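You operate a simulated robot arm through the tools that you are given. There is no shell and no other tool. Be economical: measure what you need, move in short steps, check, and stop when the job is done.

Carry out the task below with a simulated robot arm. There is one attempt and no reset: what you move stays moved.

TASK
Stack the teal grease tin from the premix bench on top of the orange grease tin.
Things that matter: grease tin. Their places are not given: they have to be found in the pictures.

It is judged by the outcome, as a careful person would: the job done as asked, and still so three seconds after it is handed in. It fails if anything else is knocked over, pushed out of place, dropped, spilled or broken.

THE ROBOT
A 7-joint arm with a two-finger parallel gripper, fixed in place. Base frame: the origin is at the foot of the arm, x ahead of it, y to its left, z up; the work surface is at about z = 860. Lengths are in mm, angles in rad, forces in N, time in s.
With the tool pointing down near the work surface it reaches from about 240 to 680 mm from the base axis. Its first joint turns from -1.152 to 1.152 rad. Payload 2.4 kg.
Tool frame: the origin (TCP) lies between the finger pads and is the grasp point; the fingertips stand 30 mm ahead of it; z points along the fingers, y is the line along which they close. The gripper opens to 94 mm. The fingers are 28 mm wide and 10 mm thick; the gripper's body (50 by 96 mm) begins 55 mm behind the TCP.
Orientation is that of the tool frame in the base frame, as a unit quaternion [w, x, y, z]. With the fingers straight down and closing along the base's y, the tool's x points along the base's -x, its y along +y and its z along -z.

THE INTERFACE
- The arm moves only by the tool servo_tool. Its argument "deltas" is a list of rows, each a list of 5 numbers: the finger opening in mm, from 0 to 94, then the shift along the tool's x, y, z in mm, then the turn about the tool's z in rad. In form: [[gripper, tx, ty, tz, yaw], ...]. A call has 1 to 8 rows; each row shifts and turns the commanded pose from where the row before left it, along the tool's axes as they then stand. A row lasts 0.2 s, in which the tool goes at most 50 mm and 0.15 rad; a call with a longer step from one row to the next is refused whole, and so is a gripper value outside its range. A pose out of reach is approached as far as the arm can. The call stops where the force on the tool passes 40 N (or 10 N more than at its start, if that is more) or the arm is blocked; 0.2 s more then pass. The fingers move at their own pace (about 153 mm/s each) and stop on an object; they squeeze with about 27 N. The grip force told is the motor's: it shows also when the fingers shut on nothing. Time passes only in rows, and 0.2 s behind the last, so rows that do not move let the fingers close. It gives the time, the measured TCP pose, the force on the tool (base axes), the opening and the grip force at its end, in the units of the frame above (readings bear some noise).
- Cameras (640 x 400 px; columns grow to the right, rows downward): "scene" is fixed at [29.8, 463.1, 1452.9]; the picture's right is [-0.85, -0.53, 0.00], its down [-0.26, 0.42, -0.87] and it looks along [0.46, -0.74, -0.50] (base axes); focal length 315 px, centre (320, 200). "wrist" rides on the gripper at [-37, 0, -58] in the tool frame; the picture's right is [0.00, -1.00, 0.00], its down [0.97, 0.00, -0.24] and it looks along [0.24, 0.00, 0.97] (tool axes); focal length 218 px, centre (320, 200).
- grab_frame(camera): a new picture of that camera. No time passes.
- probe_pixels(camera, pixels): there is no depth. For up to 12 entries [column, row, z] of the newest picture of that camera ("zoom" is the newest enlarged one), the place [x, y] in the base frame at which the ray of that pixel passes the height z, good to about 2 mm. No time passes.
- close_up(camera, box): a new picture of the part [left, top, right, bottom] of that camera's present view, enlarged. No time passes.
- job_done(): hands the job in; it is judged then, once.

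Work in short steps. Measure before you move; look again where a grasp or a placing could have gone wrong, and mend it. You have 60 turns and 30 pictures in all, those below and enlarged ones among them. Open the gripper and draw the arm clear of the work before you hand the job in, unless the task says otherwise; then end with one line.

The tools are called after ">>>" by a JSON object that holds its "api" and its "payload". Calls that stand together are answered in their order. servo_tool: Moves the arm, as the interface text tells. Its arguments: {"type":"object","properties":{"deltas":{"type":"array"}},"required":["deltas"]} The other tools are called the same way: grab_frame (camera) takes a picture; probe_pixels (camera, pixels) gives the place at which the rays of pixels pass given heights; close_up (camera, box) takes an enlarged picture of a part of a camera's view; job_done () hands the job in.

At the start:

```text
time_s: 0.0
eef_pos: [457.0, -125.3, 1186.0]
ee_rot: [0.0, 0.0, 1.0, 0.0]
wrist_force: [0.7, -0.1, 0.6]
finger_gap: 93.8
grasp_force: 0.0
```

scene: 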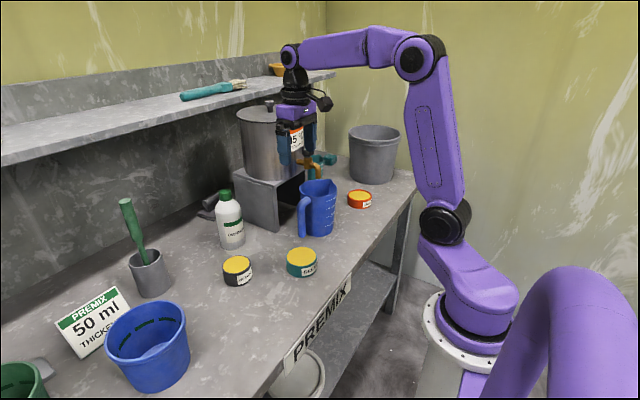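
wrist: 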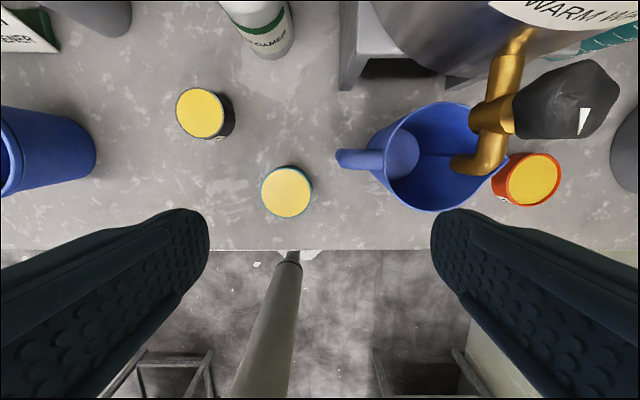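

The teal tin is near wrist px (287,191), the orange one near (530,180), partly beside the blue jug and under the tap. I enlarge the scene view to measure heights.

>>> {"api": "close_up", "payload": {"camera": "scene", "box": [260, 140, 420, 290]}}

>>> {"api": "probe_pixels", "payload": {"camera": "wrist", "pixels": [[287, 191, 895], [287, 191, 890], [532, 179, 895], [262, 191, 895], [313, 191, 895], [532, 179, 890], [492, 180, 895], [561, 180, 895], [437, 212, 990], [510, 160, 980]]}}

>>> {"api": "probe_pixels", "payload": {"camera": "scene", "pixels": [[301, 277, 860], [301, 256, 895], [301, 256, 890], [301, 256, 900], [359, 208, 860], [360, 196, 895], [360, 196, 890], [314, 236, 860], [318, 183, 990]]}}

```text
2.67 times, centred on (340, 215) of scene
```

zoom: 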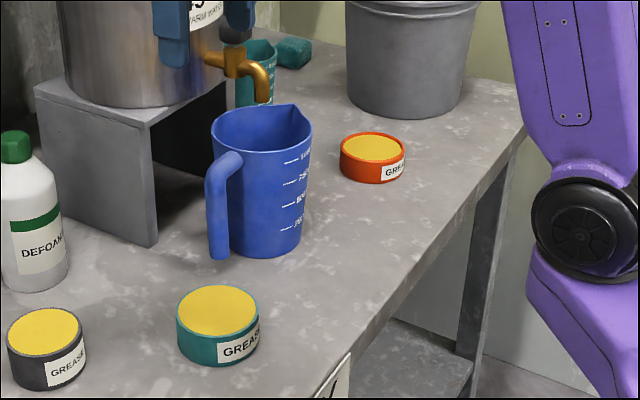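

```text
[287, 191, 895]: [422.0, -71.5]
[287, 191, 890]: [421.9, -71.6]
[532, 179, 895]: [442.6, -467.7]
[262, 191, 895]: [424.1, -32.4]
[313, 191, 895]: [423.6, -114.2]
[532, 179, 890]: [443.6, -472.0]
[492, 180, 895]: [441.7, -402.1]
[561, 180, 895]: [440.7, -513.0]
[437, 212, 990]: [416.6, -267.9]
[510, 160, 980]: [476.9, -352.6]
```

```text
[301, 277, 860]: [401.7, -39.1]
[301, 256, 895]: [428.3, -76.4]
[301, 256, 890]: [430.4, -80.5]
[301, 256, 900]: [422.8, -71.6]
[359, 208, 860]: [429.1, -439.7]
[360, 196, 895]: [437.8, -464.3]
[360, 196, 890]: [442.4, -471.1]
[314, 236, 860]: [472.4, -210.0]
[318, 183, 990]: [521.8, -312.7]
```

The teal tin is about 82 mm across with its top near z 895, so it just fits the 94 mm opening. Next I locate the obstacles: jug, tap, tap handle and bucket.

>>> {"api": "probe_pixels", "payload": {"camera": "zoom", "pixels": [[265, 256, 860], [262, 100, 1020], [262, 100, 1050], [262, 100, 1080], [302, 110, 1000], [302, 110, 1015], [232, 42, 1080], [232, 42, 1110], [232, 42, 1140], [375, 183, 860], [400, 118, 860], [348, 100, 860]]}}

>>> {"api": "probe_pixels", "payload": {"camera": "wrist", "pixels": [[468, 172, 1020], [468, 172, 1050], [468, 172, 1080], [508, 166, 1000], [508, 166, 1015], [438, 212, 1005], [585, 135, 1080], [585, 135, 1110], [585, 135, 1050], [612, 150, 1000], [612, 150, 1040], [520, 130, 1080]]}}

>>> {"api": "close_up", "payload": {"camera": "scene", "box": [220, 60, 420, 220]}}

```text
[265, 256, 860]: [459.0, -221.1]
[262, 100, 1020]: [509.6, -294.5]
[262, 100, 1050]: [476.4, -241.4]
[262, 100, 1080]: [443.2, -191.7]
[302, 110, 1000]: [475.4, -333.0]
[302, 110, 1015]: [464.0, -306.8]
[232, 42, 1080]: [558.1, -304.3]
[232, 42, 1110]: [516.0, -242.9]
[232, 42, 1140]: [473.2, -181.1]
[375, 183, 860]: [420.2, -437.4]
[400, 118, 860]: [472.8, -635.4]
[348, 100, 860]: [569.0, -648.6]
```

```text
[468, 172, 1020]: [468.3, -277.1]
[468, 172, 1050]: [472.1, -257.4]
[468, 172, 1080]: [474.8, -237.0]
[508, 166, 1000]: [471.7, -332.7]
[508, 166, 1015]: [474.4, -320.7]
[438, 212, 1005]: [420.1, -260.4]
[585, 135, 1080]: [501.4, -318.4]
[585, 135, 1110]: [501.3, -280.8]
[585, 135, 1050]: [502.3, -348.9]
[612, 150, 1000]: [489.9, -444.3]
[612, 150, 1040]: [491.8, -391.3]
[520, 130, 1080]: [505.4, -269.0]
```

```text
2.50 times, centred on (320, 140) of scene
```

zoom: 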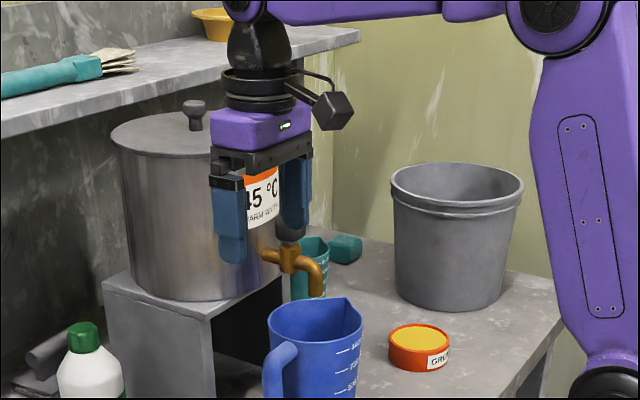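

The tap mouth is near (473,-257,1045), the handle near (505,-290,1090), and the jug's top is near z 1005 with its front at x≈420. I will carry the tin around them at x≈360. First I move above the teal tin at about (423,-73) and look again.

>>> {"api": "servo_tool", "payload": {"deltas": [[94, 6.8, 10.5, 35, 0], [94, 6.8, 10.5, 35, 0], [94, 6.8, 10.5, 35, 0], [94, 6.8, 10.5, 35, 0], [94, 6.8, 10.5, 35, 0], [94, 0, 0, 0, 0]]}}

>>> {"api": "grab_frame", "payload": {"camera": "wrist"}}

```text
time_s: 1.4
eef_pos: [422.9, -72.6, 1008.2]
ee_rot: [0.0, 0.0, 1.0, 0.0]
wrist_force: [0.3, 0.2, -0.2]
finger_gap: 94.1
grasp_force: 0.1
```

```text
25 pictures are left
```

wrist: 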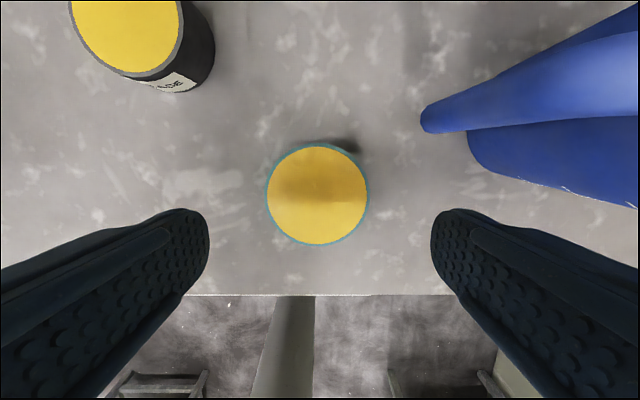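

The teal rim spans columns 265–369 and rows 143–245. I probe its edges.

>>> {"api": "probe_pixels", "payload": {"camera": "wrist", "pixels": [[265, 194, 895], [369, 194, 895], [317, 143, 895], [317, 245, 895], [317, 194, 895], [421, 120, 950], [421, 120, 980]]}}

```text
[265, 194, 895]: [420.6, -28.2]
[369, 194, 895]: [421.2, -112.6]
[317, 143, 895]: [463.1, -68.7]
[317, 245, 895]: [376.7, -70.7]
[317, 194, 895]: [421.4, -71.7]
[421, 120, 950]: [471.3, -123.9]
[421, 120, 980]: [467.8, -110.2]
```

The tin is centred at about (420.5,-70.7) and is 84 mm across. I correct for that and descend to TCP z≈900, which clears the jug handle at x≥465.

>>> {"api": "servo_tool", "payload": {"deltas": [[94, 2.2, 1.8, 10, 0], [94, 0, 0, 30, 0], [94, 0, 0, 25, 0], [94, 0, 0, 20, 0], [94, 0, 0, 14, 0], [94, 0, 0, 9, 0], [94, 0, 0, 0, 0]]}}

>>> {"api": "grab_frame", "payload": {"camera": "wrist"}}

```text
time_s: 3.0
eef_pos: [421.5, -71.6, 901.9]
ee_rot: [-0.001, 0.0, 1.0, 0.0]
wrist_force: [0.4, -0.7, -0.2]
finger_gap: 94.2
grasp_force: 0.0
```

```text
24 pictures are left
```

wrist: 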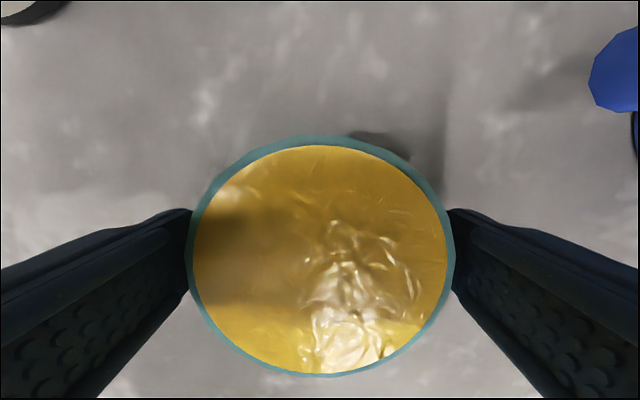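

The tin sits centred between the fingers. I close the gripper.

>>> {"api": "servo_tool", "payload": {"deltas": [[78, 0, 0, 0, 0], [76, 0, 0, 0, 0], [70, 0, 0, 0, 0], [70, 0, 0, 0, 0]]}}

```text
time_s: 4.0
eef_pos: [421.6, -69.9, 903.7]
ee_rot: [0.0, 0.0, 1.0, 0.0]
wrist_force: [-1.0, 0.6, -0.4]
finger_gap: 84.9
grasp_force: 26.8
```

It is gripped at 84.9 mm with 27 N. I lift straight up and check.

>>> {"api": "servo_tool", "payload": {"deltas": [[70, 0, 0, -10, 0], [70, 0, 0, -25, 0], [70, 0, 0, -30, 0], [70, 8, 0, -30, 0], [70, 18, 0, -30, 0], [70, 18, 0, -30, 0], [70, 16, 0, -25, 0], [70, 0, 0, 0, 0]]}}

>>> {"api": "grab_frame", "payload": {"camera": "scene"}}

>>> {"api": "grab_frame", "payload": {"camera": "wrist"}}

```text
time_s: 5.8
eef_pos: [361.6, -70.9, 1083.0]
ee_rot: [0.001, 0.0, 1.0, 0.0]
wrist_force: [0.1, 1.2, -3.6]
finger_gap: 82.9
grasp_force: 27.1
```

```text
23 pictures are left
```

scene: 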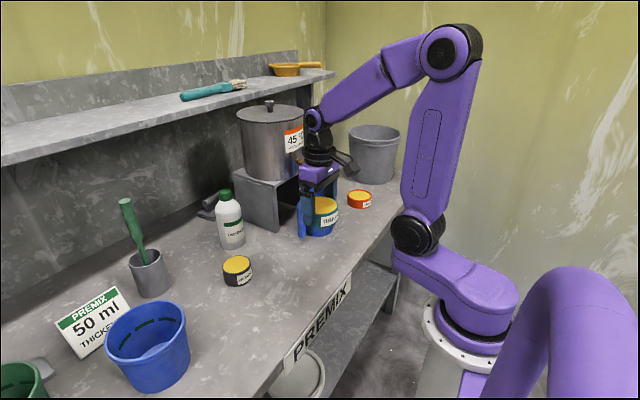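

```text
22 pictures are left
```

wrist: 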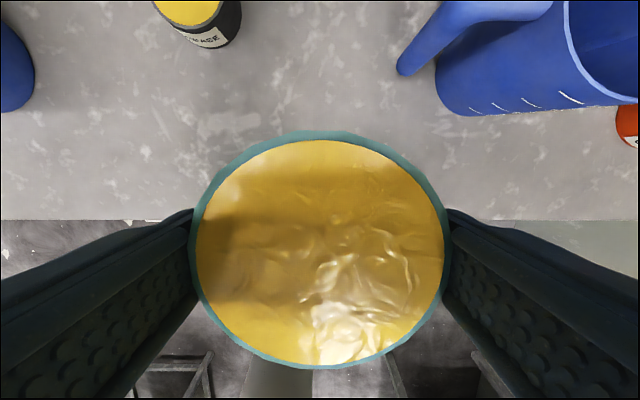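

The tin is held level. I traverse along -y at x≈361, clear of the jug and tap.

>>> {"api": "servo_tool", "payload": {"deltas": [[70, 0, -30, 0, 0], [70, 0, -40, 0, 0], [70, 0, -45, 0, 0], [70, 0, -45, 0, 0], [70, 0, -45, 0, 0], [70, 0, -40, 0, 0], [70, 0, -35, 0, 0], [70, 0, -25, 0, 0]]}}

>>> {"api": "servo_tool", "payload": {"deltas": [[70, 0, -30, 0, 0], [70, 0, -30, 0, 0], [70, 0, -20, 0, 0], [70, 0, -10, 0, 0], [70, 0, 0, 0, 0]]}}

>>> {"api": "grab_frame", "payload": {"camera": "wrist"}}

>>> {"api": "close_up", "payload": {"camera": "scene", "box": [260, 100, 440, 240]}}

```text
time_s: 7.6
eef_pos: [362.6, -377.9, 1083.8]
ee_rot: [0.0, 0.0, 1.0, 0.0]
wrist_force: [0.8, 1.1, -2.4]
finger_gap: 83.1
grasp_force: 26.9
```

```text
time_s: 8.8
eef_pos: [362.1, -466.1, 1083.6]
ee_rot: [-0.001, 0.0, 1.0, 0.0]
wrist_force: [-0.2, -1.3, -2.6]
finger_gap: 82.8
grasp_force: 27.0
```

```text
21 pictures are left
```

wrist: 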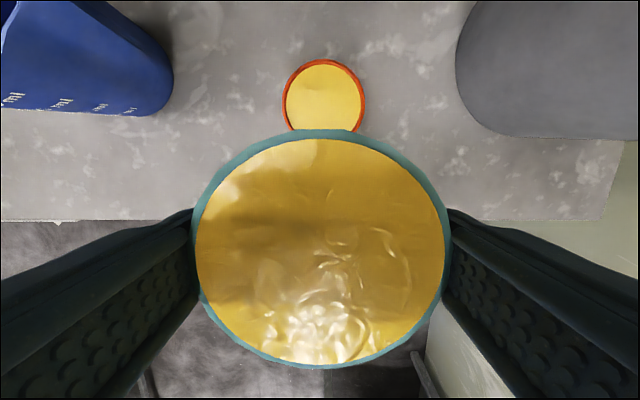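

```text
2.86 times, centred on (350, 170) of scene
```

zoom: 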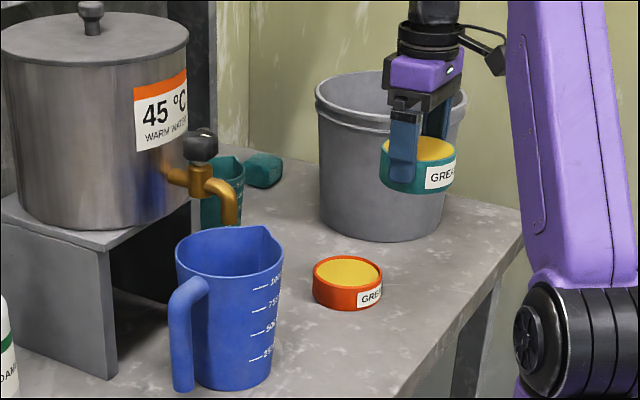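

The orange tin is in view at columns 281–367 with its top edge at row 59. I probe it and the held tin's position.

>>> {"api": "probe_pixels", "payload": {"camera": "wrist", "pixels": [[281, 97, 895], [367, 97, 895], [324, 59, 895], [281, 97, 890], [367, 97, 890], [324, 59, 890], [192, 255, 1076], [449, 255, 1076], [320, 130, 1076], [320, 368, 1076], [456, 80, 1040], [510, 136, 1040]]}}

>>> {"api": "probe_pixels", "payload": {"camera": "zoom", "pixels": [[313, 270, 895], [382, 270, 895], [348, 255, 895], [348, 289, 895], [348, 255, 892], [348, 289, 892], [348, 272, 895], [348, 272, 890], [347, 310, 860]]}}

```text
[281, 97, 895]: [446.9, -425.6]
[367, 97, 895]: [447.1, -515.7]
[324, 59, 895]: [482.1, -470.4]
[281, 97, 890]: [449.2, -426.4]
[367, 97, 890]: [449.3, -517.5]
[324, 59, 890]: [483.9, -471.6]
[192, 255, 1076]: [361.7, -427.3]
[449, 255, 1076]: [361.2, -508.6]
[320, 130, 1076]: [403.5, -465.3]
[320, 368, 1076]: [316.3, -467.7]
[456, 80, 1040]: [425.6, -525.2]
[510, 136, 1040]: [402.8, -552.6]
```

```text
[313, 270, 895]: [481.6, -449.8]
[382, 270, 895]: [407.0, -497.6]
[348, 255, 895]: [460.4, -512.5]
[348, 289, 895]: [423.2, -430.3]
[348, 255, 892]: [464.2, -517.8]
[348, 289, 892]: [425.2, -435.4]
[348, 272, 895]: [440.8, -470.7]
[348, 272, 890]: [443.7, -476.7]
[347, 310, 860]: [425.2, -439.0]
```

The orange tin's centre is about (441,-471). I check how close the bucket's rim comes before moving in.

>>> {"api": "probe_pixels", "payload": {"camera": "wrist", "pixels": [[456, 60, 860], [456, 60, 900], [456, 60, 950], [456, 60, 1000], [530, 138, 860], [530, 138, 900], [530, 138, 950], [530, 138, 1000]]}}

>>> {"api": "probe_pixels", "payload": {"camera": "zoom", "pixels": [[385, 242, 860], [320, 218, 860], [440, 228, 860], [316, 95, 1000], [316, 95, 1030], [316, 95, 1060], [375, 132, 1000], [375, 132, 1030], [375, 132, 1060], [467, 100, 1030]]}}

```text
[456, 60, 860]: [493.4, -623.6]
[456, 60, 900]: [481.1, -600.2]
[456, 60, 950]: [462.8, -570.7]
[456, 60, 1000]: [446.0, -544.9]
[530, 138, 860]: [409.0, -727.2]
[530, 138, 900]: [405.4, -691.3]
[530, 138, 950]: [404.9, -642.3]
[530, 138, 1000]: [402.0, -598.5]
```

```text
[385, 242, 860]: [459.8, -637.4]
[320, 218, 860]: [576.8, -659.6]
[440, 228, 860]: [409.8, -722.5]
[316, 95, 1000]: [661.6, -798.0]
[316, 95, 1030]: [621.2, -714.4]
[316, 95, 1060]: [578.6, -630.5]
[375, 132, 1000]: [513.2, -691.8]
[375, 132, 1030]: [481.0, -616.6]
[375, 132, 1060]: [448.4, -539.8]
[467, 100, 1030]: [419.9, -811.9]
```

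The bucket rim stays around y ≤ -600, so there is room. I move over the orange tin and descend to z≈960.

>>> {"api": "servo_tool", "payload": {"deltas": [[70, -20, -1, 0, 0], [70, -30, -2, 0, 0], [70, -20.4, -1, 10, 0], [70, -10, 0, 25, 0], [70, 0, 0, 30, 0], [70, 0, 0, 30, 0], [70, 0, 0, 25, 0], [70, 0, 0, 0, 0]]}}

>>> {"api": "close_up", "payload": {"camera": "scene", "box": [310, 150, 410, 220]}}

>>> {"api": "grab_frame", "payload": {"camera": "wrist"}}

```text
time_s: 10.6
eef_pos: [441.0, -472.1, 961.9]
ee_rot: [0.0, 0.0, 1.0, 0.001]
wrist_force: [-0.7, -0.1, -1.8]
finger_gap: 83.0
grasp_force: 26.9
```

```text
5.71 times, centred on (360, 185) of scene
```

zoom: 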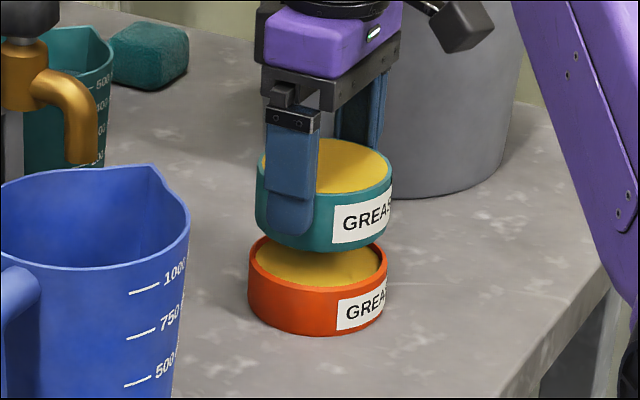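

```text
18 pictures are left
```

wrist: 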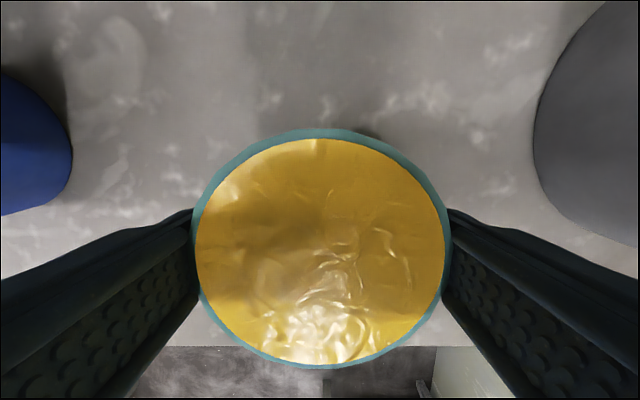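

The tins line up in the scene view once perspective is allowed for (centres 323.5 and 317.5, with about 6 px expected). I trim 1 mm and lower gently toward contact.

>>> {"api": "servo_tool", "payload": {"deltas": [[70, -1, 1.2, 6, 0], [70, 0, 0, 5, 0], [70, 0, 0, 4, 0], [70, 0, 0, 2, 0], [70, 0, 0, 0, 0]]}}

>>> {"api": "close_up", "payload": {"camera": "scene", "box": [310, 150, 410, 220]}}

```text
time_s: 11.8
eef_pos: [444.1, -469.5, 944.7]
ee_rot: [0.0, 0.001, 1.0, 0.0]
wrist_force: [0.8, 0.2, -2.4]
finger_gap: 82.6
grasp_force: 26.8
```

```text
5.71 times, centred on (360, 185) of scene
```

zoom: 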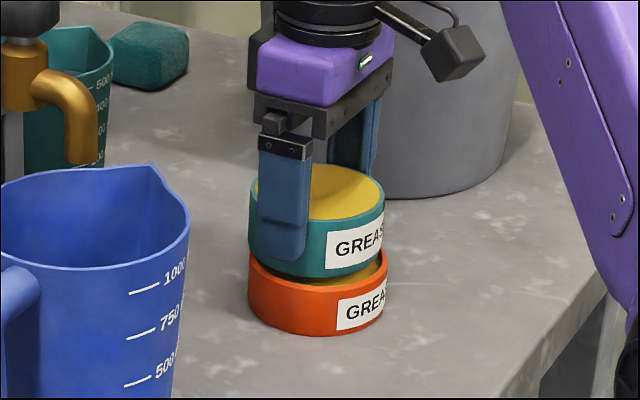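

The teal tin now sits about 2–3 mm too far left in the scene, so I shift it back and lower in small steps.

>>> {"api": "servo_tool", "payload": {"deltas": [[70, 1.7, -1, 0, 0], [70, 0, 0, 2, 0], [70, 0, 0, 1.5, 0], [70, 0, 0, 1, 0], [70, 0, 0, 0, 0]]}}

>>> {"api": "close_up", "payload": {"camera": "scene", "box": [310, 150, 410, 220]}}

```text
time_s: 13.0
eef_pos: [442.0, -470.9, 942.3]
ee_rot: [0.0, 0.001, 1.0, 0.0]
wrist_force: [0.7, -0.2, -2.6]
finger_gap: 82.8
grasp_force: 27.0
```

```text
5.71 times, centred on (360, 185) of scene
```

zoom: 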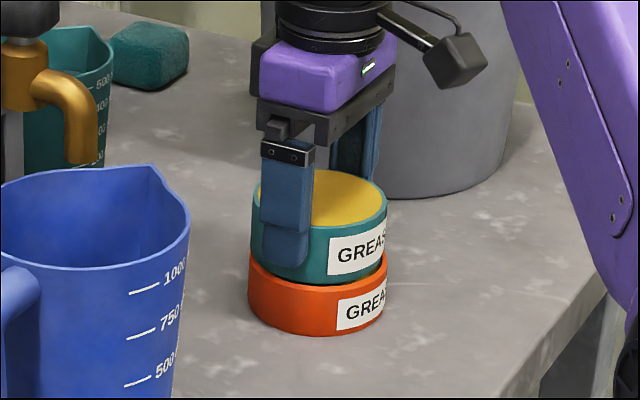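

Lateral alignment is good (251–387 against 248–387) and there is no contact yet. I keep lowering.

>>> {"api": "servo_tool", "payload": {"deltas": [[70, 0, 0, 1, 0], [70, 0, 0, 1, 0], [70, 0, 0, 0, 0]]}}

>>> {"api": "servo_tool", "payload": {"deltas": [[70, 0, 0, 1, 0], [70, 0, 0, 0, 0]]}}

>>> {"api": "close_up", "payload": {"camera": "scene", "box": [330, 170, 390, 215]}}

```text
time_s: 13.8
eef_pos: [441.7, -469.7, 938.9]
ee_rot: [0.0, 0.0, 1.0, -0.001]
wrist_force: [-0.1, -0.3, -3.0]
finger_gap: 82.6
grasp_force: 26.4
```

```text
time_s: 14.4
eef_pos: [441.1, -468.6, 938.1]
ee_rot: [0.0, 0.0, 1.0, 0.0]
wrist_force: [0.0, -0.1, -2.7]
finger_gap: 82.6
grasp_force: 27.2
```

```text
8.89 times, centred on (360, 192) of scene
```

zoom: 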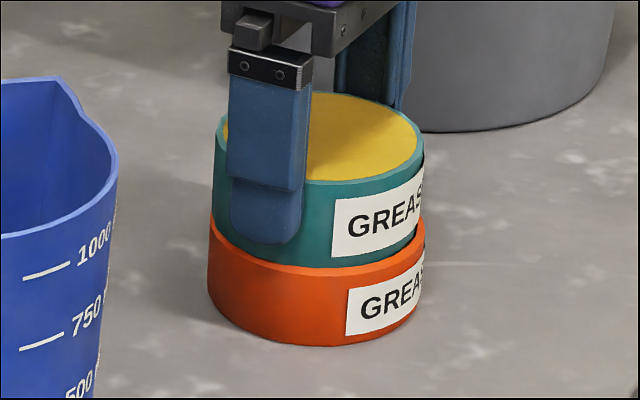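

The weight is still carried (-2.7 N), so I continue in 1 mm steps.

>>> {"api": "servo_tool", "payload": {"deltas": [[70, 0, 0, 1, 0], [70, 0, 0, 0, 0]]}}

>>> {"api": "servo_tool", "payload": {"deltas": [[70, 0, 0, 1, 0], [70, 0, 0, 0, 0]]}}

```text
time_s: 15.0
eef_pos: [441.2, -470.5, 938.6]
ee_rot: [0.0, 0.0, 1.0, 0.0]
wrist_force: [-0.2, 0.3, -1.8]
finger_gap: 82.7
grasp_force: 26.8
```

```text
time_s: 15.6
eef_pos: [440.9, -468.6, 937.0]
ee_rot: [0.0, -0.001, 1.0, 0.0]
wrist_force: [-1.1, 2.9, 8.3]
finger_gap: 82.9
grasp_force: 26.8
```

Contact is made (+8 N at z≈937, as predicted). I open the gripper without moving the arm.

>>> {"api": "servo_tool", "payload": {"deltas": [[84, 0, 0, -0.5, 0], [86, 0, 0, 0, 0], [90, 0, 0, 0, 0], [94, 0, 0, 0, 0], [94, 0, 0, 0, 0]]}}

>>> {"api": "grab_frame", "payload": {"camera": "wrist"}}

>>> {"api": "close_up", "payload": {"camera": "scene", "box": [330, 170, 390, 215]}}

```text
time_s: 16.8
eef_pos: [441.0, -469.4, 937.7]
ee_rot: [0.0, 0.0, 1.0, 0.0]
wrist_force: [0.3, 0.2, 0.6]
finger_gap: 93.9
grasp_force: 0.0
```

```text
14 pictures are left
```

wrist: 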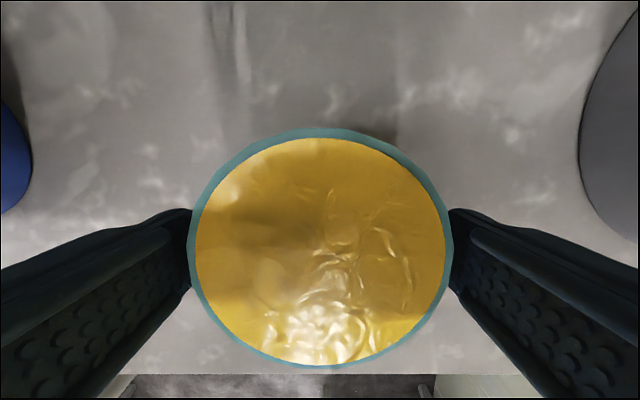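

```text
8.89 times, centred on (360, 192) of scene
```

zoom: 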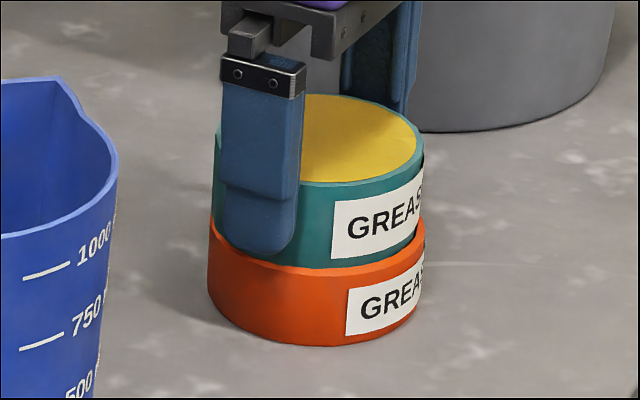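

The fingers are open and the tin rests in place with space on both sides. I rise straight up, then draw back.

>>> {"api": "servo_tool", "payload": {"deltas": [[94, 0, 0, -8, 0], [94, 0, 0, -15, 0], [94, 0, 0, -25, 0], [94, 0, 0, -35, 0], [94, 0, 0, -40, 0], [94, 15, 0, -40, 0], [94, 30, 0, -20, 0], [94, 30, 0, 0, 0]]}}

>>> {"api": "close_up", "payload": {"camera": "scene", "box": [310, 150, 410, 220]}}

>>> {"api": "grab_frame", "payload": {"camera": "scene"}}

>>> {"api": "grab_frame", "payload": {"camera": "wrist"}}

```text
time_s: 18.6
eef_pos: [363.8, -468.5, 1120.4]
ee_rot: [0.0, 0.0, 1.0, 0.001]
wrist_force: [0.2, 0.3, 0.5]
finger_gap: 94.0
grasp_force: 0.0
```

```text
5.71 times, centred on (360, 185) of scene
```

zoom: 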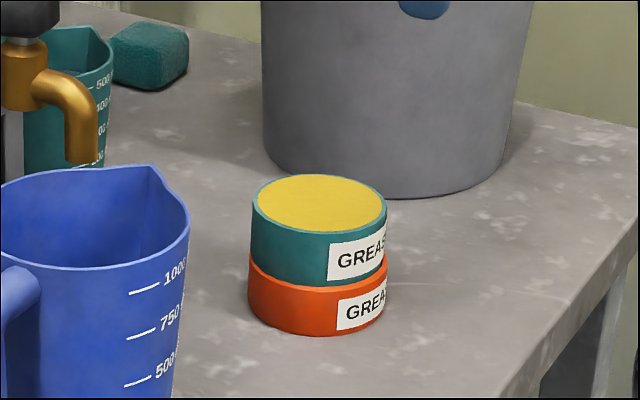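

```text
11 pictures are left
```

scene: 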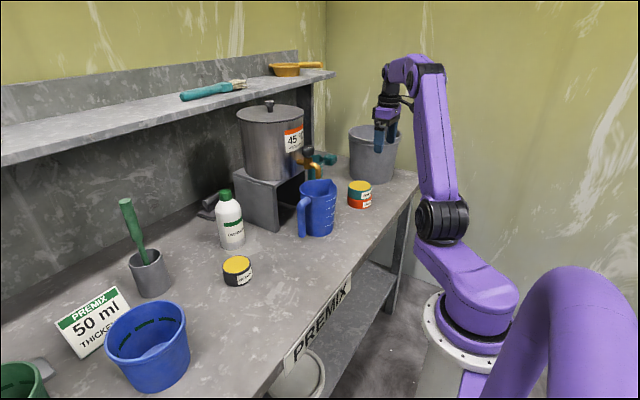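

```text
10 pictures are left
```

wrist: 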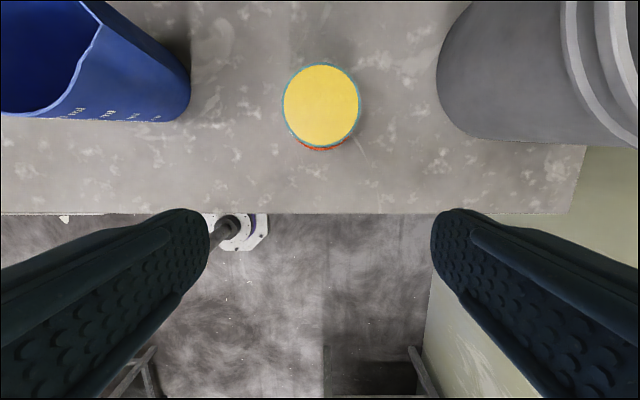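

The stack is level and centred, the arm is clear with the gripper open, and nothing else has moved. I hand in the job.

>>> {"api": "job_done", "payload": {}}

```text
The job is handed in.
```

The teal grease tin is stacked on the orange grease tin, the stack is level and centred, and nothing else was disturbed.
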